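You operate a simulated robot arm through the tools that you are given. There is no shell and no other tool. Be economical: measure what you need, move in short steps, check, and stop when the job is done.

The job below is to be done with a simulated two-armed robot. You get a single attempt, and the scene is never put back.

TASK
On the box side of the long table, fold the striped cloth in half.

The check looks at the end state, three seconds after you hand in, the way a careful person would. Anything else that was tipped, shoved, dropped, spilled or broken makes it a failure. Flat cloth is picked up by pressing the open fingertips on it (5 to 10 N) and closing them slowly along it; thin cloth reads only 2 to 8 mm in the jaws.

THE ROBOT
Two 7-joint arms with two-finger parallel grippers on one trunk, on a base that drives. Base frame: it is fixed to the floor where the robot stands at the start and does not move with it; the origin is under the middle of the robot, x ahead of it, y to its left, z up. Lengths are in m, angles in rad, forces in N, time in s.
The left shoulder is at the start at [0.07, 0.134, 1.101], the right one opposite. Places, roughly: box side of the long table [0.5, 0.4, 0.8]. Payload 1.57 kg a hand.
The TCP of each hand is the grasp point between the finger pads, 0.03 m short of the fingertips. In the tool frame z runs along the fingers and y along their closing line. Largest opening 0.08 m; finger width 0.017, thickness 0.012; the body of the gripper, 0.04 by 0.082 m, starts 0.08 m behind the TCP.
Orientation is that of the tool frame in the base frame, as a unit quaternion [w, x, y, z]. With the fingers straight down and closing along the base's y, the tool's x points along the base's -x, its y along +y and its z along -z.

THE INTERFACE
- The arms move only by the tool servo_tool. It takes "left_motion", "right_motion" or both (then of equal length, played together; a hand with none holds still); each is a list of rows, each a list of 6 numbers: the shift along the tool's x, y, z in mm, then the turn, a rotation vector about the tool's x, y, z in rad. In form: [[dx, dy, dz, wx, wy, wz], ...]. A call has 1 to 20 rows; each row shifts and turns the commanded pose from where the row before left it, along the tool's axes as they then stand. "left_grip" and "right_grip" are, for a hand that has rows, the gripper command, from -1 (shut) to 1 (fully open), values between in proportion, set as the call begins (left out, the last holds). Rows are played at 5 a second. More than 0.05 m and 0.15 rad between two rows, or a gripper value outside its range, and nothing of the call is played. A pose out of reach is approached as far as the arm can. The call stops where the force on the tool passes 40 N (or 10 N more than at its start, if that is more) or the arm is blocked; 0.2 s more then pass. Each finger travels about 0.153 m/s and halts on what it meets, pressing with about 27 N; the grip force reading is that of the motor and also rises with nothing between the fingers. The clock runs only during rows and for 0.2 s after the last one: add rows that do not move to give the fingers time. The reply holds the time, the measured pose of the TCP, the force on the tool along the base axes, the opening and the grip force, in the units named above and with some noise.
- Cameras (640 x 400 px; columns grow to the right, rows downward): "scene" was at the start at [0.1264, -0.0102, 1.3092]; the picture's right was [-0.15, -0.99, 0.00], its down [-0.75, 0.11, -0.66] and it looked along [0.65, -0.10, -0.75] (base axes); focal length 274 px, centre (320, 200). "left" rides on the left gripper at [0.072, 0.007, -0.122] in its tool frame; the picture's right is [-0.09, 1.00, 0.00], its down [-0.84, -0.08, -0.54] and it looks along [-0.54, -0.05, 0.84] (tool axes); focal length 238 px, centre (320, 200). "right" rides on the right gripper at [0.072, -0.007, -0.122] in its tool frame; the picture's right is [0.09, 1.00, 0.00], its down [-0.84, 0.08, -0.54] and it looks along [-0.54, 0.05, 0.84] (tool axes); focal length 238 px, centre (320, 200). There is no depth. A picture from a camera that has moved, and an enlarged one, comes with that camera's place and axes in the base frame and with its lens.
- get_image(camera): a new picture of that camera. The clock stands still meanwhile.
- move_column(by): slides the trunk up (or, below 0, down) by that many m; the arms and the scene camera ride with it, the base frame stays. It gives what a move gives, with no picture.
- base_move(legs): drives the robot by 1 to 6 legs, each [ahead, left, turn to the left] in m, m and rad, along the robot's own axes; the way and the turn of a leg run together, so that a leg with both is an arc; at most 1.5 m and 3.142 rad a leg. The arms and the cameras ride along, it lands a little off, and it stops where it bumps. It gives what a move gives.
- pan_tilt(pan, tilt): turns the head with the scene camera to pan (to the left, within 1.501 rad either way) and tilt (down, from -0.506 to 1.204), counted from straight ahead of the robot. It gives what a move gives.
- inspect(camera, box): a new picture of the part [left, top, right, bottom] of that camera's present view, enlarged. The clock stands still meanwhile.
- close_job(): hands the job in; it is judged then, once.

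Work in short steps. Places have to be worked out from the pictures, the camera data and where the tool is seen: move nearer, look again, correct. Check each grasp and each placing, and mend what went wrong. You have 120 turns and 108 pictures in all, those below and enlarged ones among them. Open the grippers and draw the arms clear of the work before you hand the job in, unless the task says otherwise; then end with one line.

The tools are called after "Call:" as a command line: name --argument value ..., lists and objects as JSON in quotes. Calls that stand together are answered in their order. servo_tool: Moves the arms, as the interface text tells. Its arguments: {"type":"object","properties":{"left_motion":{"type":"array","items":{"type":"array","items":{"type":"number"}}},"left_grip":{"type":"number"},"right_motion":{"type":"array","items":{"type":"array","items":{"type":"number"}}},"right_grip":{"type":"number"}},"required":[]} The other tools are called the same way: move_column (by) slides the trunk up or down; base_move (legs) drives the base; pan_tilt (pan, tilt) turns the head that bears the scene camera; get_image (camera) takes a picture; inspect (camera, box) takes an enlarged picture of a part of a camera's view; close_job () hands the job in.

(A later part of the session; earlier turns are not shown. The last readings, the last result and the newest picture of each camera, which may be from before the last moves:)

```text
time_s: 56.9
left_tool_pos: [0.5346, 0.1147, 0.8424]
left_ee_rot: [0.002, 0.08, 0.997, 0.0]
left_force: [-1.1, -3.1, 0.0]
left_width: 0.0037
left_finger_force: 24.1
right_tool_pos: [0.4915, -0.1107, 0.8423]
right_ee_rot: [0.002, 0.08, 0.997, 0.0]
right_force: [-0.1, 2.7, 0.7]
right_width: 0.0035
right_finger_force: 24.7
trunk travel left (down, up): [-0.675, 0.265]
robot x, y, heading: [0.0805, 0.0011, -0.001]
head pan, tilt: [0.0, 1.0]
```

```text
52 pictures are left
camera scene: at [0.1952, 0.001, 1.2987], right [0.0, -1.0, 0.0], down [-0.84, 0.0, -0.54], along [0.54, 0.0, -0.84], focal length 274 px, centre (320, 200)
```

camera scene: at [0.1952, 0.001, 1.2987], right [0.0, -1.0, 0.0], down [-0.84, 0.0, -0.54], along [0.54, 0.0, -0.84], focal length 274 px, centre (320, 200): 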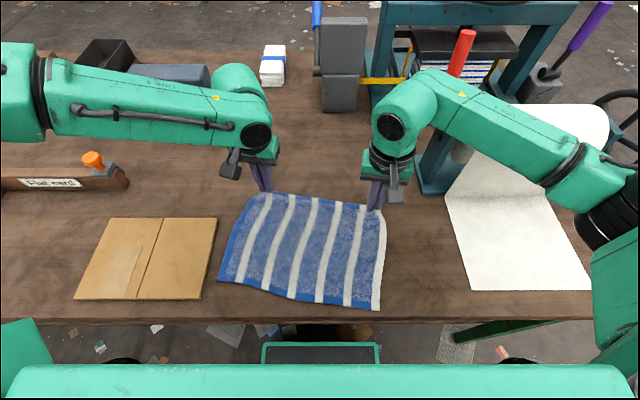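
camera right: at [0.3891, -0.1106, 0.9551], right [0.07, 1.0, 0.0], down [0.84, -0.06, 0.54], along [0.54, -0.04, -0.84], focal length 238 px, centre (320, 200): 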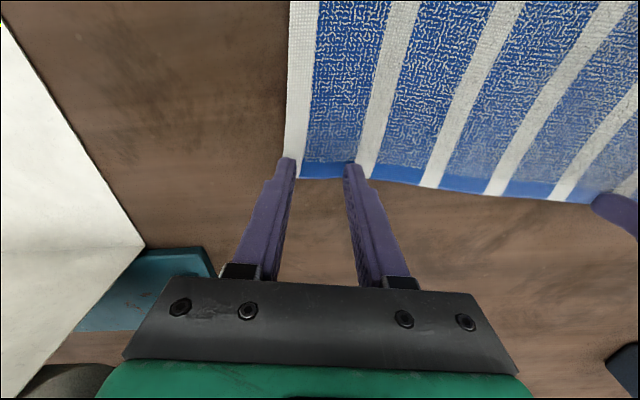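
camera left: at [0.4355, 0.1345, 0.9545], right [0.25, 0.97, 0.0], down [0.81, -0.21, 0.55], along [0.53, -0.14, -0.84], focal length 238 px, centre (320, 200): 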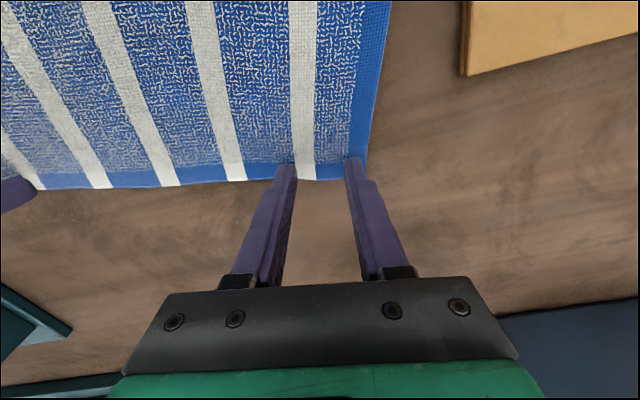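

The cloth is fully on the table: NL (0.342, 0.185), NR (0.292, −0.102). I lift the far edge 5 cm while leaning the hands back 0.4 rad, then let the base carry them back.

Call:
servo_tool --left_motion '[[0, 0, -10, 0, -0.1, 0], [-1.5, 0, -14.9, 0, -0.1, 0], [-3, 0, -14.7, 0, -0.1, 0], [-3, 0, -9.6, 0, -0.1, 0], [0, 0, 0, 0, 0, 0]]' --right_motion '[[0, 0, -10, 0, -0.1, 0], [-1.5, 0, -14.9, 0, -0.1, 0], [-3, 0, -14.7, 0, -0.1, 0], [-3, 0, -9.6, 0, -0.1, 0], [0, 0, 0, 0, 0, 0]]'

Call:
get_image --camera "scene"

```text
time_s: 58.1
left_tool_pos: [0.5366, 0.1146, 0.8909]
left_ee_rot: [0.199, 0.079, 0.977, -0.018]
left_force: [-0.9, -3.1, -0.1]
left_width: 0.0038
left_finger_force: 24.4
right_tool_pos: [0.4937, -0.1102, 0.8907]
right_ee_rot: [0.199, 0.079, 0.977, -0.016]
right_force: [1.0, 3.5, -0.1]
right_width: 0.0033
right_finger_force: 24.7
trunk travel left (down, up): [-0.675, 0.265]
robot x, y, heading: [0.079, 0.0024, -0.002]
head pan, tilt: [0.0, 1.0]
```

```text
51 pictures are left
camera scene: at [0.1993, 0.0007, 1.2983], right [0.0, -1.0, 0.0], down [-0.84, 0.0, -0.54], along [0.54, 0.0, -0.84], focal length 274 px, centre (320, 200)
```

scene: 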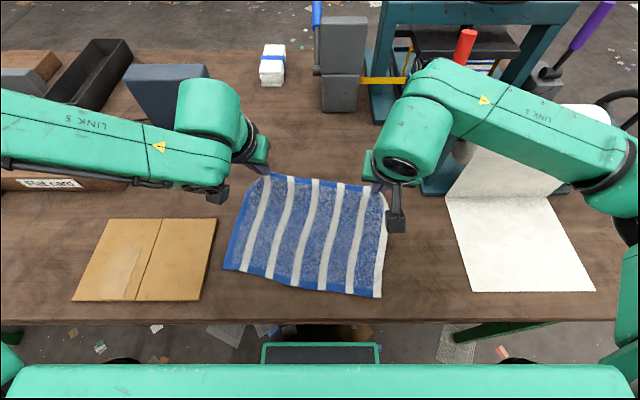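

Tilt works without reach trouble; the near edge is now at NL (0.365, 0.181), NR (0.316, −0.105). I back the base 0.07 m, then raise and tilt a little more.

Call:
base_move --legs '[[-0.07, 0, 0]]'

Call:
servo_tool --left_motion '[[-5.8, 3, -13.8, 0, -0.1, 0], [-7.2, 3, -13.2, 0, -0.1, 0], [0, 0, 0, 0, 0, 0]]' --right_motion '[[-5.8, 3, -13.8, 0, -0.1, 0], [-7.2, 3, -13.2, 0, -0.1, 0], [0, 0, 0, 0, 0, 0]]'

Call:
get_image --camera "scene"

```text
time_s: 59.1
left_tool_pos: [0.4665, 0.1166, 0.8908]
left_ee_rot: [0.199, 0.078, 0.977, -0.017]
left_force: [-0.3, -5.4, 0.3]
left_width: 0.0035
left_finger_force: 24.1
right_tool_pos: [0.423, -0.1111, 0.891]
right_ee_rot: [0.198, 0.079, 0.977, -0.016]
right_force: [0.4, 4.4, -0.4]
right_width: 0.0038
right_finger_force: 24.1
trunk travel left (down, up): [-0.675, 0.265]
robot x, y, heading: [0.0088, 0.0002, -0.003]
head pan, tilt: [0.0, 1.0]
```

```text
time_s: 59.9
left_tool_pos: [0.4677, 0.122, 0.9206]
left_ee_rot: [0.296, 0.077, 0.952, -0.025]
left_force: [-0.7, -4.6, 0.2]
left_width: 0.0035
left_finger_force: 24.9
right_tool_pos: [0.4239, -0.1058, 0.9213]
right_ee_rot: [0.295, 0.076, 0.952, -0.023]
right_force: [1.1, 4.9, -0.7]
right_width: 0.0035
right_finger_force: 24.7
trunk travel left (down, up): [-0.675, 0.265]
robot x, y, heading: [0.0092, -0.0001, -0.002]
head pan, tilt: [0.0, 1.0]
```

```text
50 pictures are left
camera scene: at [0.1285, 0.0005, 1.2983], right [0.0, -1.0, 0.0], down [-0.84, 0.0, -0.54], along [0.54, 0.0, -0.84], focal length 274 px, centre (320, 200)
```

scene: 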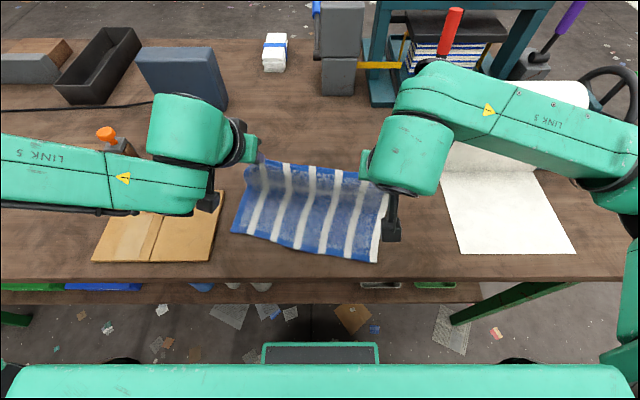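

Folding well. The targets over the near edge are left (0.373, 0.144) and right (0.329, −0.076). I move back with the base in two parts, lowering in between.

Call:
base_move --legs '[[-0.055, 0.014, 0]]'

Call:
servo_tool --left_motion '[[7, 0, 10.3, 0, 0, 0], [7, 0, 10.3, 0, 0, 0], [0, 0, 0, 0, 0, 0]]' --right_motion '[[7, 0, 10.3, 0, 0, 0], [7, 0, 10.3, 0, 0, 0], [0, 0, 0, 0, 0, 0]]'

Call:
get_image --camera "scene"

Call:
get_image --camera "left"

Call:
get_image --camera "right"

```text
time_s: 60.9
left_tool_pos: [0.4135, 0.136, 0.9186]
left_ee_rot: [0.296, 0.076, 0.952, -0.024]
left_force: [-0.7, -4.8, 0.0]
left_width: 0.0035
left_finger_force: 24.0
right_tool_pos: [0.3702, -0.0908, 0.9207]
right_ee_rot: [0.295, 0.077, 0.952, -0.023]
right_force: [1.5, 4.3, 0.2]
right_width: 0.0036
right_finger_force: 24.4
trunk travel left (down, up): [-0.675, 0.265]
robot x, y, heading: [-0.0414, 0.0132, -0.001]
head pan, tilt: [0.0, 1.0]
```

```text
time_s: 61.6
left_tool_pos: [0.4128, 0.1366, 0.8947]
left_ee_rot: [0.297, 0.077, 0.952, -0.024]
left_force: [-0.3, -4.7, -0.1]
left_width: 0.0037
left_finger_force: 24.8
right_tool_pos: [0.368, -0.0908, 0.8971]
right_ee_rot: [0.296, 0.077, 0.952, -0.023]
right_force: [0.3, 3.6, -0.2]
right_width: 0.0035
right_finger_force: 25.1
trunk travel left (down, up): [-0.675, 0.265]
robot x, y, heading: [-0.0453, 0.0139, -0.001]
head pan, tilt: [0.0, 1.0]
```

```text
49 pictures are left
camera scene: at [0.0729, 0.0153, 1.2984], right [0.0, -1.0, 0.0], down [-0.84, 0.0, -0.54], along [0.54, 0.0, -0.84], focal length 274 px, centre (320, 200)
```

scene: 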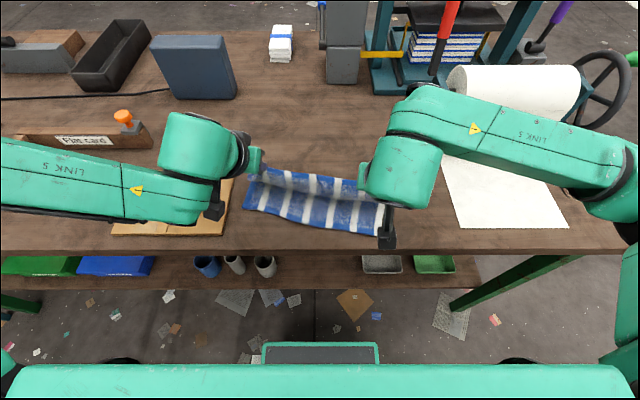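

```text
48 pictures are left
camera left: at [0.2882, 0.1626, 0.9545], right [0.23, 0.97, 0.05], down [0.36, -0.14, 0.92], along [0.9, -0.2, -0.39], focal length 238 px, centre (320, 200)
```

left: 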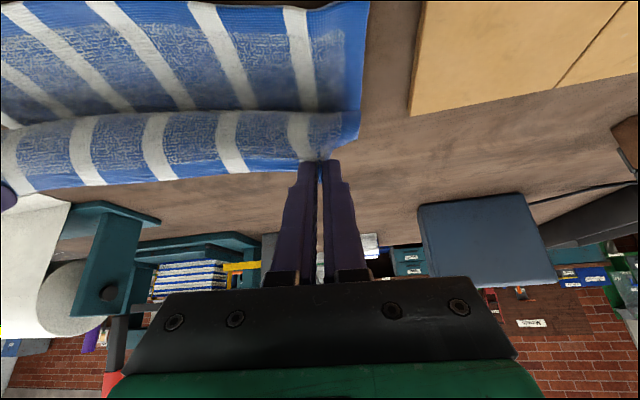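

```text
47 pictures are left
camera right: at [0.2407, -0.0778, 0.9575], right [0.08, 1.0, -0.05], down [0.39, 0.01, 0.92], along [0.92, -0.1, -0.39], focal length 238 px, centre (320, 200)
```

right: 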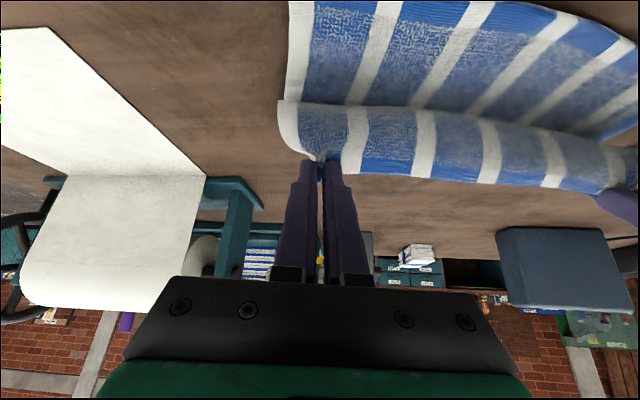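

The hands carry the edge over, though the cloth rolls in a small loop on the near side of the pinch. I continue back 0.06 m and lower, so the loop gets drawn tight at the near edge.

Call:
base_move --legs '[[-0.05, 0.01, 0]]'

Call:
servo_tool --left_motion '[[7, 0, 10.3, 0, 0, 0], [7, 0, 10.3, 0, 0, 0], [5.6, 0, 8.2, 0, 0, 0], [0, 0, 0, 0, 0, 0]]' --right_motion '[[7, 0, 10.3, 0, 0, 0], [7, 0, 10.3, 0, 0, 0], [5.6, 0, 8.2, 0, 0, 0], [0, 0, 0, 0, 0, 0]]'

Call:
get_image --camera "scene"

Call:
get_image --camera "left"

Call:
get_image --camera "right"

```text
time_s: 62.6
left_tool_pos: [0.3647, 0.1456, 0.8939]
left_ee_rot: [0.295, 0.078, 0.952, -0.025]
left_force: [-0.5, -4.0, -0.1]
left_width: 0.0036
left_finger_force: 24.5
right_tool_pos: [0.3204, -0.0797, 0.8965]
right_ee_rot: [0.293, 0.077, 0.953, -0.023]
right_force: [1.8, 4.8, -0.3]
right_width: 0.0036
right_finger_force: 24.8
trunk travel left (down, up): [-0.675, 0.265]
robot x, y, heading: [-0.096, 0.0233, -0.0]
head pan, tilt: [0.0, 1.0]
```

```text
time_s: 63.6
left_tool_pos: [0.3633, 0.1457, 0.8593]
left_ee_rot: [0.296, 0.077, 0.952, -0.024]
left_force: [-1.0, -3.9, -0.5]
left_width: 0.0037
left_finger_force: 24.3
right_tool_pos: [0.3213, -0.0804, 0.8614]
right_ee_rot: [0.295, 0.077, 0.952, -0.024]
right_force: [1.1, 3.7, -0.5]
right_width: 0.0035
right_finger_force: 24.3
trunk travel left (down, up): [-0.675, 0.265]
robot x, y, heading: [-0.0972, 0.0264, -0.005]
head pan, tilt: [0.0, 1.0]
```

```text
46 pictures are left
camera scene: at [0.0241, 0.0253, 1.2984], right [0.0, -1.0, 0.0], down [-0.84, 0.0, -0.54], along [0.54, 0.0, -0.84], focal length 274 px, centre (320, 200)
```

scene: 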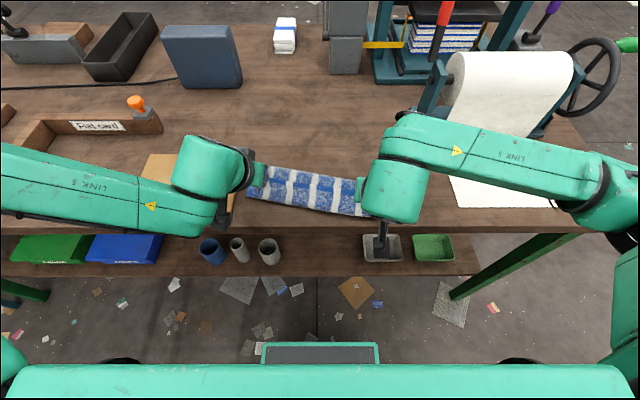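

```text
45 pictures are left
camera left: at [0.2393, 0.1729, 0.9195], right [0.23, 0.97, 0.05], down [0.36, -0.14, 0.92], along [0.9, -0.2, -0.39], focal length 238 px, centre (320, 200)
```

left: 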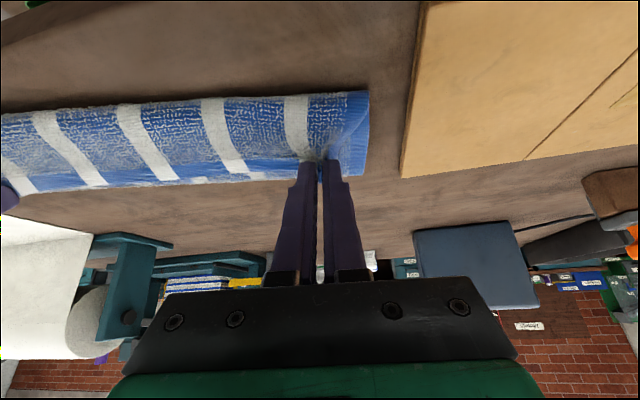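

```text
44 pictures are left
camera right: at [0.1928, -0.0674, 0.9222], right [0.09, 0.99, -0.05], down [0.39, 0.01, 0.92], along [0.92, -0.1, -0.39], focal length 238 px, centre (320, 200)
```

right: 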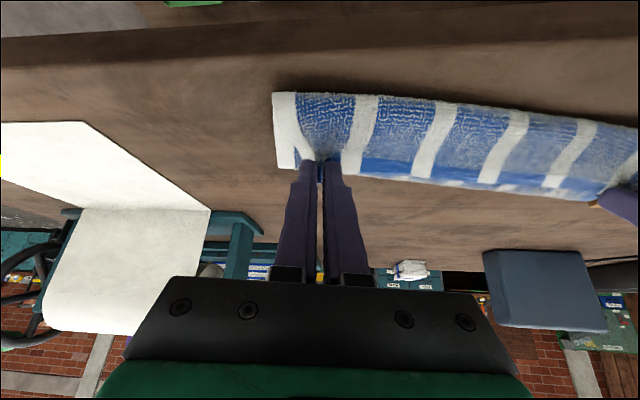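

The strip now spans about x 0.335–0.43 with the edge rolled slightly. I lower to just above the cloth, open gently, and retract along the finger axis to see what lies there.

Call:
servo_tool --left_motion '[[5.1, -2, 7.4, 0, 0, 0], [5.1, 0, 7.4, 0, 0, 0], [1.7, 0, 2.5, 0, 0, 0], [0, 0, 0, 0, 0, 0]]' --right_motion '[[5.1, 2, 7.4, 0, 0, 0], [5.1, 0, 7.4, 0, 0, 0], [1.7, 0, 2.5, 0, 0, 0], [0, 0, 0, 0, 0, 0]]'

Call:
servo_tool --left_motion '[[0, 0, 0, 0, 0, 0], [0, 0, -5, 0, 0, 0], [0, 0, -20, 0, 0, 0], [0, 0, -30, 0, 0, 0], [0, 0, -30, 0, 0, 0], [0, 0, 0, 0, 0, 0]]' --right_motion '[[0, 0, 0, 0, 0, 0], [0, 0, -5, 0, 0, 0], [0, 0, -20, 0, 0, 0], [0, 0, -30, 0, 0, 0], [0, 0, -30, 0, 0, 0], [0, 0, 0, 0, 0, 0]]' --left_grip -0.4 --right_grip -0.4

Call:
get_image --camera "scene"

Call:
get_image --camera "left"

Call:
get_image --camera "right"

```text
time_s: 64.6
left_tool_pos: [0.3631, 0.1449, 0.8404]
left_ee_rot: [0.296, 0.077, 0.952, -0.025]
left_force: [0.2, -1.6, 1.1]
left_width: 0.0036
left_finger_force: 24.4
right_tool_pos: [0.3195, -0.0793, 0.8423]
right_ee_rot: [0.294, 0.077, 0.952, -0.024]
right_force: [0.6, 1.8, 1.3]
right_width: 0.0035
right_finger_force: 24.5
trunk travel left (down, up): [-0.675, 0.265]
robot x, y, heading: [-0.0952, 0.024, -0.001]
head pan, tilt: [0.0, 1.0]
```

```text
time_s: 66.0
left_tool_pos: [0.3382, 0.1486, 0.8854]
left_ee_rot: [0.296, 0.08, 0.951, -0.029]
left_force: [-0.9, 0.8, -0.4]
left_width: 0.024
left_finger_force: 0.0
left hand out of reach, approached as far as the arm can: row 4, 5
right_tool_pos: [0.2724, -0.0717, 0.9115]
right_ee_rot: [0.295, 0.077, 0.952, -0.024]
right_force: [0.1, 0.6, 0.4]
right_width: 0.0239
right_finger_force: 0.1
trunk travel left (down, up): [-0.675, 0.265]
robot x, y, heading: [-0.0943, 0.0223, -0.006]
head pan, tilt: [0.0, 1.0]
```

```text
43 pictures are left
camera scene: at [0.0241, 0.0268, 1.2984], right [0.0, -1.0, 0.0], down [-0.84, 0.0, -0.54], along [0.54, 0.0, -0.84], focal length 274 px, centre (320, 200)
```

scene: 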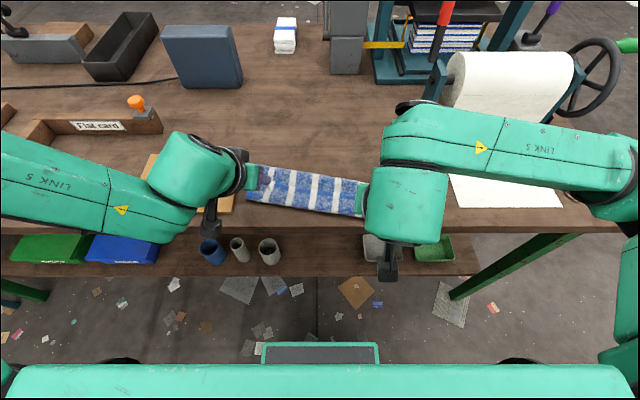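

```text
42 pictures are left
camera left: at [0.2143, 0.1761, 0.9452], right [0.24, 0.97, 0.05], down [0.36, -0.13, 0.92], along [0.9, -0.21, -0.38], focal length 238 px, centre (320, 200)
```

left: 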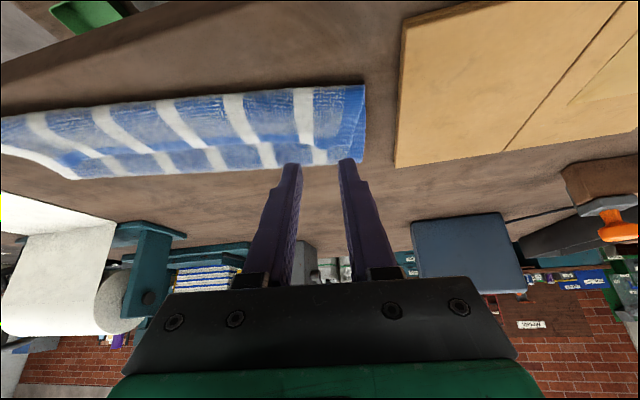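

```text
41 pictures are left
camera right: at [0.145, -0.0581, 0.9712], right [0.09, 0.99, -0.05], down [0.39, 0.01, 0.92], along [0.92, -0.1, -0.39], focal length 238 px, centre (320, 200)
```

right: 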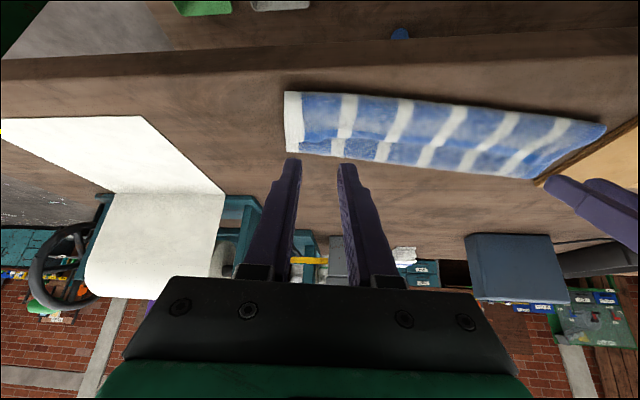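

The blue border shows lying partway across the strip, so the edge is still folded back. I move the robot back 0.12 m for an unobstructed look.

Call:
servo_tool --left_motion '[[-17, 0, -25, 0, 0, 0], [-17, 0, -25, 0, 0, 0], [0, 0, 0, 0, 0, 0]]' --right_motion '[[-17, 0, -25, 0, 0, 0], [0, 0, 0, 0, 0, 0], [0, 0, 0, 0, 0, 0]]'

Call:
base_move --legs '[[-0.15, 0, 0]]'

Call:
pan_tilt --pan 0.0 --tilt 0.8

Call:
get_image --camera "scene"

```text
time_s: 66.8
left_tool_pos: [0.359, 0.1661, 0.9286]
left_ee_rot: [0.295, 0.077, 0.952, -0.024]
left_force: [-0.7, 0.3, 0.5]
left_width: 0.0239
left_finger_force: 0.1
left hand out of reach, approached as far as the arm can: row 1, 2
right_tool_pos: [0.2725, -0.0728, 0.9417]
right_ee_rot: [0.295, 0.077, 0.952, -0.024]
right_force: [0.0, 0.5, 0.0]
right_width: 0.024
right_finger_force: 0.1
trunk travel left (down, up): [-0.675, 0.265]
robot x, y, heading: [-0.0923, 0.0252, -0.002]
head pan, tilt: [0.0, 1.0]
```

```text
time_s: 68.1
left_tool_pos: [0.2125, 0.1703, 0.9283]
left_ee_rot: [0.295, 0.074, 0.952, -0.022]
left_force: [0.9, -0.1, -0.9]
left_width: 0.0238
left_finger_force: 0.0
right_tool_pos: [0.1278, -0.0711, 0.9412]
right_ee_rot: [0.295, 0.075, 0.952, -0.022]
right_force: [0.1, -1.0, 0.1]
right_width: 0.024
right_finger_force: 0.1
trunk travel left (down, up): [-0.675, 0.265]
robot x, y, heading: [-0.2392, 0.0257, -0.001]
head pan, tilt: [0.0, 1.0]
```

```text
time_s: 68.9
left_tool_pos: [0.2114, 0.1686, 0.9294]
left_ee_rot: [0.296, 0.075, 0.952, -0.023]
left_force: [-0.5, -0.2, 0.3]
left_width: 0.024
left_finger_force: 0.1
right_tool_pos: [0.1271, -0.0709, 0.9417]
right_ee_rot: [0.295, 0.075, 0.952, -0.023]
right_force: [-0.3, 0.1, -0.2]
right_width: 0.0237
right_finger_force: 0.0
trunk travel left (down, up): [-0.675, 0.265]
robot x, y, heading: [-0.2438, 0.0248, 0.003]
head pan, tilt: [0.0, 0.799]
```

```text
40 pictures are left
camera scene: at [-0.1121, 0.0259, 1.3135], right [0.0, -1.0, 0.0], down [-0.72, 0.0, -0.7], along [0.7, 0.0, -0.72], focal length 274 px, centre (320, 200)
```

scene: 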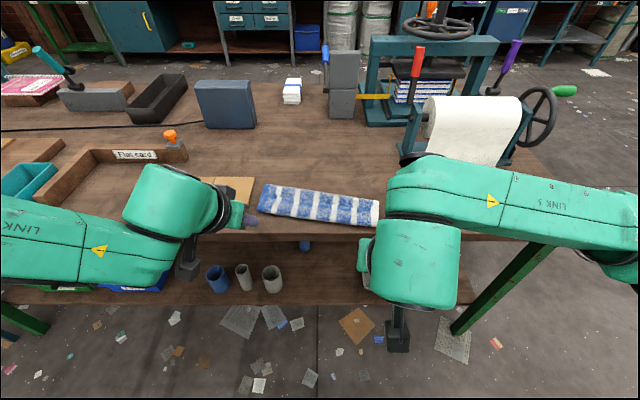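

Call:
inspect --camera "scene" --box '[240, 165, 400, 245]'

```text
4.00 times, centred on (320, 205) of scene
camera zoom: at [-0.1121, 0.0259, 1.3135], right [0.0, -1.0, 0.0], down [-0.72, 0.0, -0.7], along [0.7, 0.0, -0.72], focal length 1094 px, centre (320, 180)
```

zoom: 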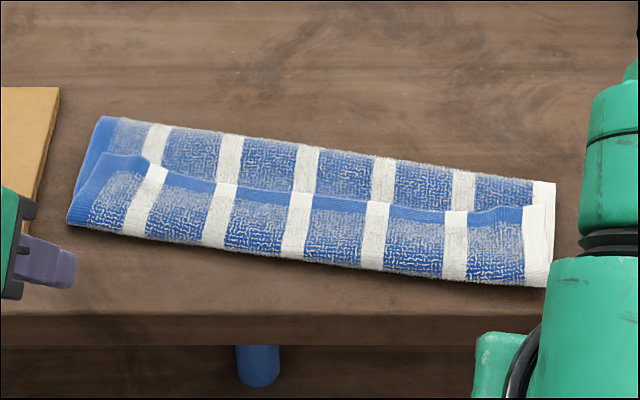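

The picture shows a Z-shape: bottom about 7 cm, top about 9.5 cm, and a 6 cm flap folded back, so it is not a proper half fold. A sounder way is to flatten it again, pinch the two ends of the midline with the fingers closing across it, lift so both halves hang, and lay it down. First I test in the air that both wrists can untilt and yaw 90°.

Call:
servo_tool --left_motion '[[0, 0, 0, 0, 0.12, 0], [0, 0, 0, 0, 0.12, 0], [0, 0, 0, 0, 0.12, 0], [0, 0, 0, 0, 0.12, 0], [0, 0, 0, 0, 0.12, 0], [0, 0, 0, 0, 0, 0.14], [0, 0, 0, 0, 0, 0.14], [0, 0, 0, 0, 0, 0.14], [0, 0, 0, 0, 0, 0.14], [0, 0, 0, 0, 0, 0.14], [0, 0, 0, 0, 0, 0.14], [0, 0, 0, 0, 0, 0.14], [0, 0, 0, 0, 0, 0.14], [0, 0, 0, 0, 0, 0.14], [0, 0, 0, 0, 0, 0.14], [0, 0, 0, 0, 0, 0.14], [0, 0, 0, 0, 0, 0]]' --right_motion '[[0, 0, 0, 0, 0.12, 0], [0, 0, 0, 0, 0.12, 0], [0, 0, 0, 0, 0.12, 0], [0, 0, 0, 0, 0.12, 0], [0, 0, 0, 0, 0.12, 0], [0, 0, 0, 0, 0, -0.14], [0, 0, 0, 0, 0, -0.14], [0, 0, 0, 0, 0, -0.14], [0, 0, 0, 0, 0, -0.14], [0, 0, 0, 0, 0, -0.14], [0, 0, 0, 0, 0, -0.14], [0, 0, 0, 0, 0, -0.14], [0, 0, 0, 0, 0, -0.14], [0, 0, 0, 0, 0, -0.14], [0, 0, 0, 0, 0, -0.14], [0, 0, 0, 0, 0, -0.14], [0, 0, 0, 0, 0, 0]]'

```text
time_s: 72.5
left_tool_pos: [0.2114, 0.1678, 0.9303]
left_ee_rot: [0.0, 0.751, 0.661, 0.001]
left_force: [-0.3, 0.4, 0.2]
left_width: 0.0241
left_finger_force: 0.1
right_tool_pos: [0.1192, -0.069, 0.9235]
right_ee_rot: [0.016, -0.491, 0.87, -0.03]
right_force: [0.1, -0.6, 0.1]
right_width: 0.0241
right_finger_force: 0.0
right hand out of reach, approached as far as the arm can: row 14, 15, 16
trunk travel left (down, up): [-0.675, 0.265]
robot x, y, heading: [-0.2403, 0.0265, 0.005]
head pan, tilt: [0.0, 0.799]
```

The left yaws fully but the right stops at about −1.03 rad. I try the right in the other direction.

Call:
servo_tool --right_motion '[[-10, 0, 0, 0, 0, 0.14], [0, 0, 0, 0, 0, 0.14], [0, 0, 0, 0, 0, 0.14], [0, 0, 0, 0, 0, 0.14], [0, 0, 0, 0, 0, 0.14], [0, 0, 0, 0, 0, 0.14], [0, 0, 0, 0, 0, 0.14], [0, 0, 0, 0, 0, 0.14], [0, 0, 0, 0, 0, 0.14], [0, 0, 0, 0, 0, 0.14], [0, 0, 0, 0, 0, 0.14], [0, 0, 0, 0, 0, 0.14], [0, 0, 0, 0, 0, 0.14], [0, 0, 0, 0, 0, 0.14], [0, 0, 0, 0, 0, 0.14], [0, 0, 0, 0, 0, 0.14], [0, 0, 0, 0, 0, 0.14], [0, 0, 0, 0, 0, 0.14], [0, 0, 0, 0, 0, 0.14], [0, 0, 0, 0, 0, 0.1]]'

```text
time_s: 76.7
left_tool_pos: [0.2105, 0.168, 0.9288]
left_ee_rot: [0.0, 0.75, 0.662, 0.001]
left_force: [0.9, -0.6, -0.3]
left_width: 0.024
left_finger_force: 0.1
right_tool_pos: [0.1238, -0.0607, 0.9236]
right_ee_rot: [0.032, 0.762, 0.647, 0.008]
right_force: [-0.5, -0.9, -0.3]
right_width: 0.0239
right_finger_force: 0.0
trunk travel left (down, up): [-0.675, 0.265]
robot x, y, heading: [-0.2425, 0.0246, 0.001]
head pan, tilt: [0.0, 0.799]
```

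Both wrists can now close across the cloth (yaw about 1.72). I drive ahead 0.157 m to hover over the flap.

Call:
base_move --legs '[[0.157, 0, 0]]'

```text
time_s: 78.1
left_tool_pos: [0.3678, 0.1698, 0.9305]
left_ee_rot: [-0.001, 0.749, 0.662, 0.001]
left_force: [0.5, 0.2, 1.3]
left_width: 0.0238
left_finger_force: 0.1
right_tool_pos: [0.2798, -0.0609, 0.9245]
right_ee_rot: [0.033, 0.76, 0.648, 0.009]
right_force: [1.3, -0.6, 0.4]
right_width: 0.0241
right_finger_force: 0.0
trunk travel left (down, up): [-0.675, 0.265]
robot x, y, heading: [-0.0815, 0.025, 0.001]
head pan, tilt: [0.0, 0.799]
```

Now I position over the flap: left towards (0.368, 0.12), right towards (0.327, −0.07), lowering to about 0.87.

Call:
servo_tool --left_motion '[[-25, 3, 0, 0, 0, 0], [-24.6, 3.2, 0, 0, 0, 0], [0, 0, 20, 0, 0, 0], [0, 0, 20, 0, 0, 0], [0, 0, 20, 0, 0, 0], [0, 0, 0, 0, 0, 0]]' --right_motion '[[-0.8, 24, 0, 0.062, 0.029, 0], [-0.8, 23.7, 0, 0, 0, 0], [0, 0, 18, 0, 0, 0], [0, 0, 18, 0, 0, 0], [0, 0, 18, 0, 0, 0], [0, 0, 0, 0, 0, 0]]' --left_grip -0.25 --right_grip -0.25

Call:
get_image --camera "left"

Call:
get_image --camera "right"

```text
time_s: 79.5
left_tool_pos: [0.368, 0.1196, 0.8686]
left_ee_rot: [0.001, 0.75, 0.661, 0.001]
left_force: [1.0, -0.8, -0.8]
left_width: 0.0298
left_finger_force: 0.0
right_tool_pos: [0.327, -0.0695, 0.8721]
right_ee_rot: [0.0, 0.762, 0.648, 0.0]
right_force: [-0.5, -0.8, 0.5]
right_width: 0.03
right_finger_force: 0.1
trunk travel left (down, up): [-0.675, 0.265]
robot x, y, heading: [-0.0853, 0.0271, 0.005]
head pan, tilt: [0.0, 0.799]
```

```text
38 pictures are left
camera left: at [0.3833, 0.1891, 0.9924], right [0.98, -0.21, 0.0], down [-0.18, -0.82, 0.54], along [-0.11, -0.53, -0.84], focal length 238 px, centre (320, 200)
```

left: 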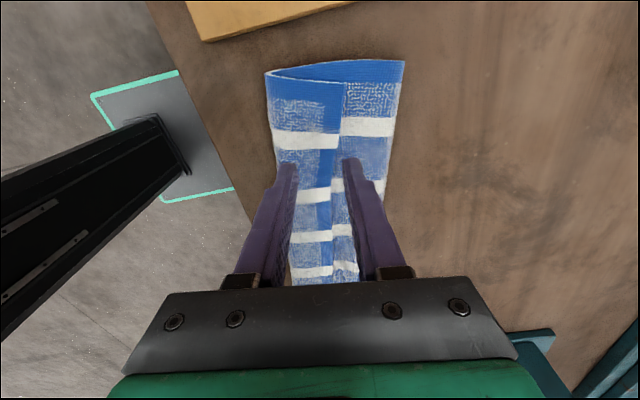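

```text
37 pictures are left
camera right: at [0.3322, 0.0015, 0.9943], right [1.0, -0.07, 0.0], down [-0.06, -0.84, 0.54], along [-0.04, -0.54, -0.84], focal length 238 px, centre (320, 200)
```

right: 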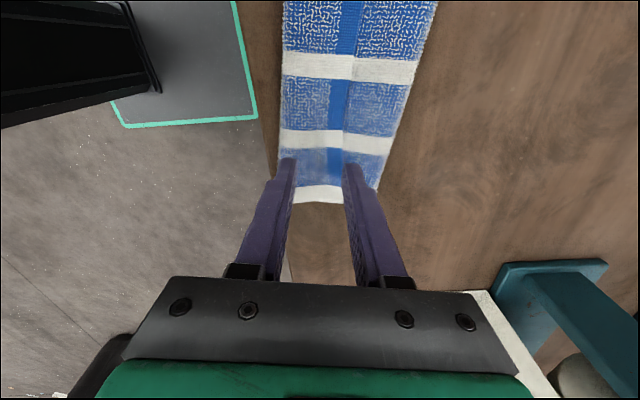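

The flap at left spans x≈0.335–0.382 and at right x≈0.297–0.347. I shift both towards me so the fingers sit on the flap, then descend.

Call:
servo_tool --left_motion '[[-1.5, -11.9, 0, 0, 0, 0], [0, 0, 12, 0, 0, 0], [0, 0, 6, 0, 0, 0], [0, 0, 4, 0, 0, 0], [0, 0, 0, 0, 0, 0]]' --right_motion '[[-1.1, -6.9, 0, 0, 0, 0], [0, 0, 14, 0, 0, 0], [0, 0, 7, 0, 0, 0], [0, 0, 5, 0, 0, 0], [0, 0, 0, 0, 0, 0]]' --left_grip -0.35 --right_grip -0.35

```text
time_s: 80.7
left_tool_pos: [0.3545, 0.1193, 0.8489]
left_ee_rot: [0.001, 0.75, 0.662, 0.0]
left_force: [0.2, 0.5, -0.3]
left_width: 0.0258
left_finger_force: 0.1
right_tool_pos: [0.321, -0.0691, 0.8462]
right_ee_rot: [-0.001, 0.761, 0.649, -0.001]
right_force: [0.1, -0.5, 0.8]
right_width: 0.0262
right_finger_force: 0.1
trunk travel left (down, up): [-0.675, 0.265]
robot x, y, heading: [-0.0832, 0.0234, 0.006]
head pan, tilt: [0.0, 0.799]
```

Call:
servo_tool --left_motion '[[0, 0, 3, 0, 0, 0], [0, 0, 3, 0, 0, 0], [0, 0, 2, 0, 0, 0], [0, 0, 0, 0, 0, 0]]' --right_motion '[[0, 0, 3, 0, 0, 0], [0, 0, 2, 0, 0, 0], [0, 0, 1, 0, 0, 0], [0, 0, 0, 0, 0, 0]]'

```text
time_s: 81.7
left_tool_pos: [0.3537, 0.1225, 0.8413]
left_ee_rot: [0.002, 0.75, 0.661, 0.001]
left_force: [-0.2, -0.5, 0.5]
left_width: 0.026
left_finger_force: 0.7
left hand out of reach, approached as far as the arm can: row 1
right_tool_pos: [0.3213, -0.0704, 0.8393]
right_ee_rot: [0.0, 0.762, 0.647, 0.001]
right_force: [0.2, 0.0, 2.8]
right_width: 0.0254
right_finger_force: 0.2
trunk travel left (down, up): [-0.675, 0.265]
robot x, y, heading: [-0.0864, 0.0247, -0.003]
head pan, tilt: [0.0, 0.799]
```

Right is touching lightly and the left is nearly down. I go on a little for about 8 N.

Call:
servo_tool --left_motion '[[0, 0, 2, 0, 0, 0], [0, 0, 1.5, 0, 0, 0], [0, 0, 0, 0, 0, 0]]' --right_motion '[[0, 0, 1, 0, 0, 0], [0, 0, 1, 0, 0, 0], [0, 0, 0, 0, 0, 0]]'

```text
time_s: 82.5
left_tool_pos: [0.3519, 0.1236, 0.8388]
left_ee_rot: [0.0, 0.749, 0.662, 0.002]
left_force: [1.0, -1.2, 2.5]
left_width: 0.026
left_finger_force: 0.1
left hand out of reach, approached as far as the arm can: row 2
right_tool_pos: [0.3202, -0.0689, 0.838]
right_ee_rot: [-0.001, 0.762, 0.648, 0.0]
right_force: [2.3, 0.6, 8.8]
right_width: 0.0259
right_finger_force: 0.0
trunk travel left (down, up): [-0.675, 0.265]
robot x, y, heading: [-0.082, 0.0239, 0.006]
head pan, tilt: [0.0, 0.799]
```

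Call:
servo_tool --left_motion '[[0, 0, 1.5, 0, 0, 0], [0, 0, 1.5, 0, 0, 0], [0, 0, 0, 0, 0, 0]]'

```text
time_s: 83.3
left_tool_pos: [0.3522, 0.1245, 0.8385]
left_ee_rot: [0.002, 0.75, 0.662, 0.002]
left_force: [1.7, -2.5, 7.7]
left_width: 0.0264
left_finger_force: 0.0
right_tool_pos: [0.3203, -0.0698, 0.8367]
right_ee_rot: [-0.001, 0.761, 0.648, 0.001]
right_force: [3.1, 2.4, 8.7]
right_width: 0.026
right_finger_force: 0.0
trunk travel left (down, up): [-0.675, 0.265]
robot x, y, heading: [-0.0833, 0.0278, 0.006]
head pan, tilt: [0.0, 0.799]
```

Both press at about 8 N. I close slowly in stages.

Call:
servo_tool --left_motion '[[0, 0, 0, 0, 0, 0]]' --right_motion '[[0, 0, 0, 0, 0, 0]]' --left_grip -0.5 --right_grip -0.5

Call:
servo_tool --left_motion '[[0, 0, 0, 0, 0, 0]]' --right_motion '[[0, 0, 0, 0, 0, 0]]' --left_grip -0.65 --right_grip -0.65

Call:
servo_tool --left_motion '[[0, 0, 0, 0, 0, 0]]' --right_motion '[[0, 0, 0, 0, 0, 0]]' --left_grip -0.8 --right_grip -0.8

Call:
servo_tool --left_motion '[[0, 0, 0, 0, 0, 0], [0, 0, 0, 0, 0, 0]]' --right_motion '[[0, 0, 0, 0, 0, 0], [0, 0, 0, 0, 0, 0]]' --left_grip -1 --right_grip -1

Call:
get_image --camera "left"

Call:
get_image --camera "right"

```text
time_s: 83.7
left_tool_pos: [0.351, 0.1239, 0.8387]
left_ee_rot: [0.002, 0.75, 0.662, 0.001]
left_force: [-2.6, -2.7, 8.2]
left_width: 0.0197
left_finger_force: 0.2
right_tool_pos: [0.3187, -0.0698, 0.8373]
right_ee_rot: [-0.001, 0.761, 0.648, 0.001]
right_force: [0.0, 3.3, 8.7]
right_width: 0.0203
right_finger_force: 0.0
trunk travel left (down, up): [-0.675, 0.265]
robot x, y, heading: [-0.0834, 0.0188, 0.006]
head pan, tilt: [0.0, 0.799]
```

```text
time_s: 84.1
left_tool_pos: [0.3509, 0.1248, 0.8383]
left_ee_rot: [0.002, 0.75, 0.662, 0.001]
left_force: [-1.4, -1.4, 8.1]
left_width: 0.0144
left_finger_force: 0.1
right_tool_pos: [0.3195, -0.0701, 0.8391]
right_ee_rot: [-0.001, 0.762, 0.648, 0.001]
right_force: [0.3, 2.2, 8.1]
right_width: 0.0147
right_finger_force: 0.8
trunk travel left (down, up): [-0.675, 0.265]
robot x, y, heading: [-0.0811, 0.0225, 0.003]
head pan, tilt: [0.0, 0.799]
```

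```text
time_s: 84.5
left_tool_pos: [0.3529, 0.1235, 0.8382]
left_ee_rot: [0.002, 0.749, 0.662, 0.001]
left_force: [1.6, -2.3, 7.9]
left_width: 0.0076
left_finger_force: 6.5
right_tool_pos: [0.3199, -0.0694, 0.8382]
right_ee_rot: [-0.001, 0.762, 0.648, 0.001]
right_force: [-0.2, 2.6, 8.0]
right_width: 0.0072
right_finger_force: 0.0
trunk travel left (down, up): [-0.675, 0.265]
robot x, y, heading: [-0.0856, 0.0226, 0.01]
head pan, tilt: [0.0, 0.799]
```

```text
time_s: 85.1
left_tool_pos: [0.3509, 0.1248, 0.8384]
left_ee_rot: [0.001, 0.75, 0.662, 0.002]
left_force: [0.7, -2.5, 8.3]
left_width: 0.0059
left_finger_force: 25.9
right_tool_pos: [0.3189, -0.0699, 0.8383]
right_ee_rot: [-0.001, 0.762, 0.648, 0.001]
right_force: [-0.2, 2.1, 8.1]
right_width: 0.0036
right_finger_force: 24.6
trunk travel left (down, up): [-0.675, 0.265]
robot x, y, heading: [-0.0833, 0.0236, 0.001]
head pan, tilt: [0.0, 0.799]
```

```text
36 pictures are left
camera left: at [0.3668, 0.1941, 0.9604], right [0.98, -0.21, 0.0], down [-0.18, -0.82, 0.54], along [-0.11, -0.53, -0.84], focal length 238 px, centre (320, 200)
```

left: 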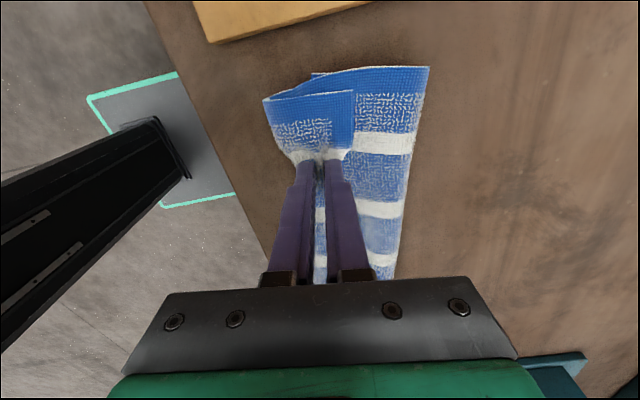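

```text
35 pictures are left
camera right: at [0.324, 0.0012, 0.9606], right [1.0, -0.07, 0.0], down [-0.06, -0.84, 0.54], along [-0.04, -0.54, -0.84], focal length 238 px, centre (320, 200)
```

right: 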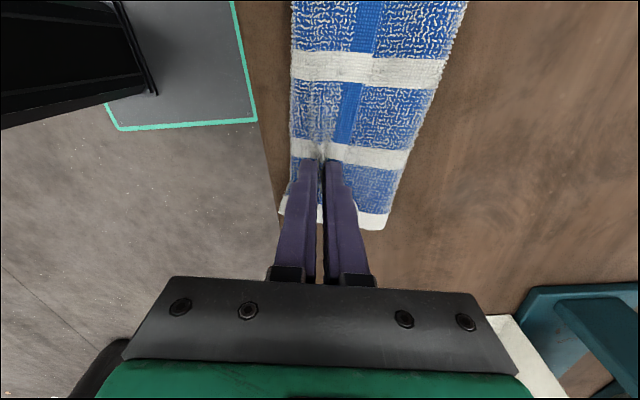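

Both hands hold the flap, at 5.9 and 3.6 mm. I lift 6 cm, then let the base carry it forward along the cloth's own direction to unfold it.

Call:
servo_tool --left_motion '[[0, 0, -10, 0, 0, 0], [0, 0, -20, 0, 0, 0], [0, 0, -20, 0, 0, 0], [0, 0, -15, 0, 0, 0], [0, 0, 0, 0, 0, 0]]' --right_motion '[[0, 0, -10, 0, 0, 0], [0, 0, -20, 0, 0, 0], [0, 0, -20, 0, 0, 0], [0, 0, -15, 0, 0, 0], [0, 0, 0, 0, 0, 0]]'

Call:
base_move --legs '[[0.155, -0.028, 0]]'

Call:
get_image --camera "scene"

```text
time_s: 86.3
left_tool_pos: [0.3541, 0.1235, 0.9017]
left_ee_rot: [-0.001, 0.75, 0.662, 0.001]
left_force: [-0.3, 0.7, -0.1]
left_width: 0.0054
left_finger_force: 25.5
right_tool_pos: [0.3223, -0.0689, 0.9011]
right_ee_rot: [-0.001, 0.761, 0.648, 0.0]
right_force: [0.2, -0.9, 0.1]
right_width: 0.0035
right_finger_force: 24.5
trunk travel left (down, up): [-0.675, 0.265]
robot x, y, heading: [-0.0807, 0.0251, 0.005]
head pan, tilt: [0.0, 0.799]
```

```text
time_s: 87.7
left_tool_pos: [0.508, 0.0968, 0.9019]
left_ee_rot: [0.0, 0.749, 0.662, 0.001]
left_force: [0.8, 0.0, 0.1]
left_width: 0.0056
left_finger_force: 26.3
right_tool_pos: [0.4753, -0.0971, 0.903]
right_ee_rot: [0.0, 0.761, 0.648, 0.0]
right_force: [-0.8, 0.4, -0.2]
right_width: 0.0035
right_finger_force: 24.8
trunk travel left (down, up): [-0.675, 0.265]
robot x, y, heading: [0.0693, -0.0014, 0.001]
head pan, tilt: [0.0, 0.799]
```

```text
34 pictures are left
camera scene: at [0.1995, -0.0005, 1.3137], right [0.0, -1.0, 0.0], down [-0.72, 0.0, -0.7], along [0.7, 0.0, -0.72], focal length 274 px, centre (320, 200)
```

scene: 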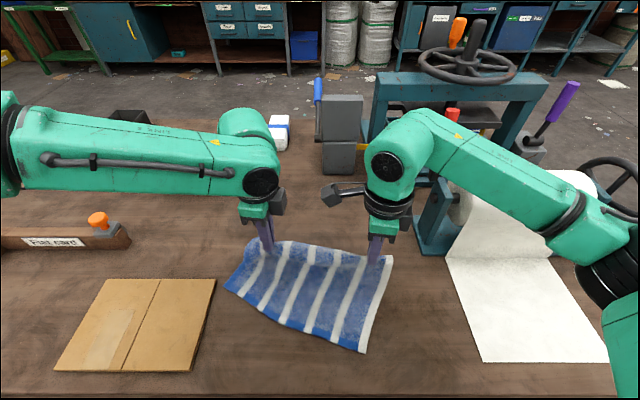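

It's unfolded but skewed: the near edge runs from (0.456, 0.189) to (0.339, −0.073). I'll lift the whole cloth by this edge so it hangs free, square the hands, and lay it down straight.

Call:
servo_tool --left_motion '[[0, 0, -25, 0, 0, 0], [0, 0, -25, 0, 0, -0.06], [-1, -12, -25, 0, 0, -0.065], [-1, -15, -25, 0, 0, 0], [-2, -22, -25, 0, 0, 0], [-2, -21, -25, 0, 0, 0], [0, 0, 0, 0, 0, 0]]' --right_motion '[[0, 0, -25, 0, 0, 0], [0, 0, -25, 0, 0, -0.08], [-2, -6, -25, 0, 0, -0.08], [-2, -8, -25, 0, 0, 0], [-2, -11, -25, 0, 0, 0], [-2, -11, -25, 0, 0, 0], [0, 0, 0, 0, 0, 0]]'

Call:
base_move --legs '[[-0.09, 0, 0]]'

Call:
get_image --camera "scene"

```text
time_s: 89.3
left_tool_pos: [0.4394, 0.0928, 1.0511]
left_ee_rot: [-0.001, 0.707, 0.708, 0.001]
left_force: [0.3, 0.0, -0.8]
left_width: 0.0057
left_finger_force: 25.6
right_tool_pos: [0.4432, -0.1029, 1.053]
right_ee_rot: [0.0, 0.707, 0.707, -0.001]
right_force: [-0.1, -0.1, -0.3]
right_width: 0.0035
right_finger_force: 24.5
trunk travel left (down, up): [-0.675, 0.265]
robot x, y, heading: [0.0683, 0.0007, 0.004]
head pan, tilt: [0.0, 0.799]
```

```text
time_s: 90.4
left_tool_pos: [0.3521, 0.0913, 1.0513]
left_ee_rot: [0.0, 0.706, 0.708, 0.001]
left_force: [-0.5, 0.0, -0.4]
left_width: 0.0056
left_finger_force: 25.3
right_tool_pos: [0.3539, -0.1043, 1.0518]
right_ee_rot: [-0.001, 0.708, 0.707, 0.0]
right_force: [-0.8, -0.6, -0.1]
right_width: 0.0035
right_finger_force: 24.8
trunk travel left (down, up): [-0.675, 0.265]
robot x, y, heading: [-0.0193, -0.0032, 0.003]
head pan, tilt: [0.0, 0.799]
```

```text
33 pictures are left
camera scene: at [0.1134, -0.0011, 1.3134], right [0.0, -1.0, 0.0], down [-0.72, 0.0, -0.7], along [0.7, 0.0, -0.72], focal length 274 px, centre (320, 200)
```

scene: 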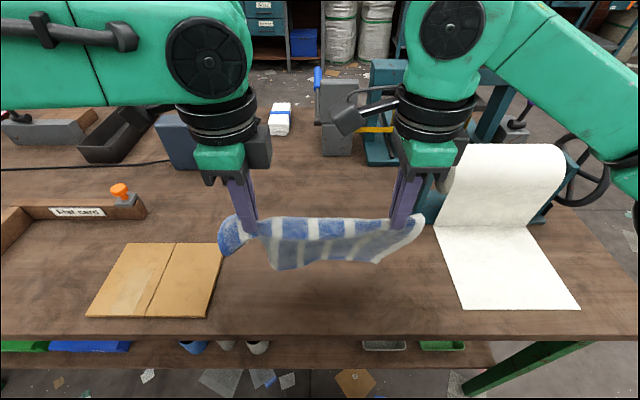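

The cloth hangs free and square. I lower it so the near edge touches first, then go forward and down to lay it flat.

Call:
servo_tool --left_motion '[[0, 0, 25, 0, 0, 0], [0, 5, 20, 0, 0, 0], [0, 8, 20, 0, 0, 0], [0, 12, 20, 0, 0, 0], [0, 14, 20, 0, 0, 0], [0, 15, 18, 0, 0, 0], [0, 18, 18, 0, 0, 0], [0, 18, 16, 0, 0, 0], [0, 20, 14, 0, 0, 0], [0, 0, 0, 0, 0, 0]]' --right_motion '[[0, 0, 25, 0, 0, 0], [0, 5, 20, 0, 0, 0], [0, 8, 20, 0, 0, 0], [0, 12, 20, 0, 0, 0], [0, 14, 20, 0, 0, 0], [0, 15, 18, 0, 0, 0], [0, 18, 18, 0, 0, 0], [0, 18, 16, 0, 0, 0], [0, 20, 14, 0, 0, 0], [0, 0, 0, 0, 0, 0]]'

Call:
base_move --legs '[[0.055, 0, 0]]'

Call:
get_image --camera "scene"

```text
time_s: 92.6
left_tool_pos: [0.4515, 0.1009, 0.8832]
left_ee_rot: [0.001, 0.708, 0.707, 0.001]
left_force: [1.5, -7.1, 0.3]
left_width: 0.0055
left_finger_force: 25.5
left hand out of reach, approached as far as the arm can: row 9
right_tool_pos: [0.4643, -0.1036, 0.881]
right_ee_rot: [-0.001, 0.708, 0.707, 0.001]
right_force: [-0.6, 7.5, 0.5]
right_width: 0.0037
right_finger_force: 24.6
trunk travel left (down, up): [-0.675, 0.265]
robot x, y, heading: [-0.0156, -0.0028, -0.001]
head pan, tilt: [0.0, 0.799]
```

```text
time_s: 93.5
left_tool_pos: [0.5043, 0.101, 0.8838]
left_ee_rot: [0.001, 0.708, 0.706, 0.0]
left_force: [0.8, -9.0, -0.3]
left_width: 0.0054
left_finger_force: 25.4
right_tool_pos: [0.5168, -0.1049, 0.881]
right_ee_rot: [0.0, 0.708, 0.707, 0.0]
right_force: [-1.1, 8.7, -0.4]
right_width: 0.0033
right_finger_force: 24.4
trunk travel left (down, up): [-0.675, 0.265]
robot x, y, heading: [0.0343, -0.0039, 0.002]
head pan, tilt: [0.0, 0.799]
```

```text
32 pictures are left
camera scene: at [0.1641, -0.0012, 1.3138], right [0.0, -1.0, 0.0], down [-0.72, 0.0, -0.7], along [0.7, 0.0, -0.72], focal length 274 px, centre (320, 200)
```

scene: 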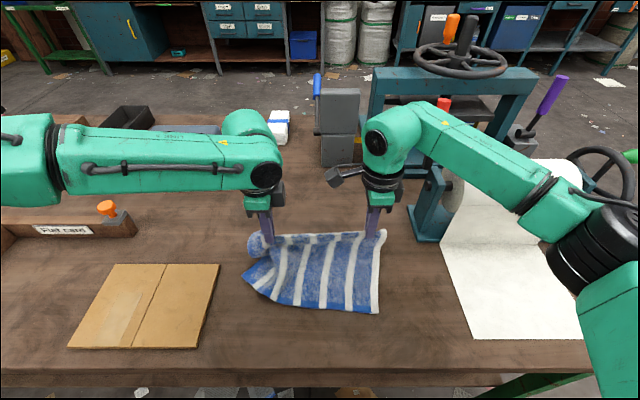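

Nearly laid; there's 9 N of tension between the hands. I move the right inward 4 mm, drive ahead 0.03 m more and lower to the table.

Call:
servo_tool --right_motion '[[5, 0, 0, 0, 0, 0], [0, 0, 0, 0, 0, 0]]'

Call:
base_move --legs '[[0.03, 0, 0]]'

Call:
servo_tool --left_motion '[[0, -3, 12, 0, 0, 0], [0, -3, 12, 0, 0, 0], [0, -3, 12, 0, 0, 0], [0, 0, 5, 0, 0, 0], [0, 0, 0, 0, 0, 0]]' --right_motion '[[0, -5, 12, 0, 0, 0], [0, -5, 12, 0, 0, 0], [0, -5, 12, 0, 0, 0], [0, 0, 4, 0, 0, 0], [0, 0, 0, 0, 0, 0]]'

Call:
get_image --camera "scene"

```text
time_s: 94.1
left_tool_pos: [0.5051, 0.1006, 0.8828]
left_ee_rot: [0.0, 0.708, 0.707, 0.001]
left_force: [0.8, -1.4, 0.0]
left_width: 0.0055
left_finger_force: 25.5
right_tool_pos: [0.519, -0.0993, 0.88]
right_ee_rot: [-0.001, 0.708, 0.707, 0.0]
right_force: [0.1, 1.8, -0.6]
right_width: 0.0036
right_finger_force: 24.7
trunk travel left (down, up): [-0.675, 0.265]
robot x, y, heading: [0.0342, -0.0041, -0.0]
head pan, tilt: [0.0, 0.799]
```

```text
time_s: 95.0
left_tool_pos: [0.5332, 0.1002, 0.8849]
left_ee_rot: [0.002, 0.707, 0.707, 0.001]
left_force: [-0.6, -2.2, 0.1]
left_width: 0.0055
left_finger_force: 25.9
right_tool_pos: [0.5457, -0.0995, 0.8808]
right_ee_rot: [0.0, 0.708, 0.706, 0.002]
right_force: [-0.4, 1.7, 0.4]
right_width: 0.0036
right_finger_force: 24.6
trunk travel left (down, up): [-0.675, 0.265]
robot x, y, heading: [0.067, -0.0043, -0.001]
head pan, tilt: [0.0, 0.799]
```

```text
time_s: 96.2
left_tool_pos: [0.5217, 0.1057, 0.8448]
left_ee_rot: [0.004, 0.708, 0.706, 0.0]
left_force: [2.3, -7.7, 6.8]
left_width: 0.0055
left_finger_force: 26.2
left hand out of reach, approached as far as the arm can: row 2, 4
right_tool_pos: [0.5318, -0.0993, 0.8399]
right_ee_rot: [-0.001, 0.708, 0.707, 0.002]
right_force: [-0.2, 6.3, 2.2]
right_width: 0.0032
right_finger_force: 24.6
trunk travel left (down, up): [-0.675, 0.265]
robot x, y, heading: [0.0657, -0.0034, 0.001]
head pan, tilt: [0.0, 0.799]
```

```text
31 pictures are left
camera scene: at [0.1952, -0.0018, 1.3137], right [0.0, -1.0, 0.0], down [-0.72, 0.0, -0.7], along [0.7, 0.0, -0.72], focal length 274 px, centre (320, 200)
```

scene: 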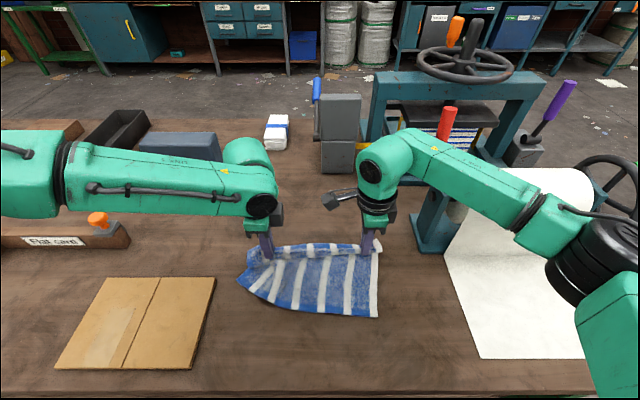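

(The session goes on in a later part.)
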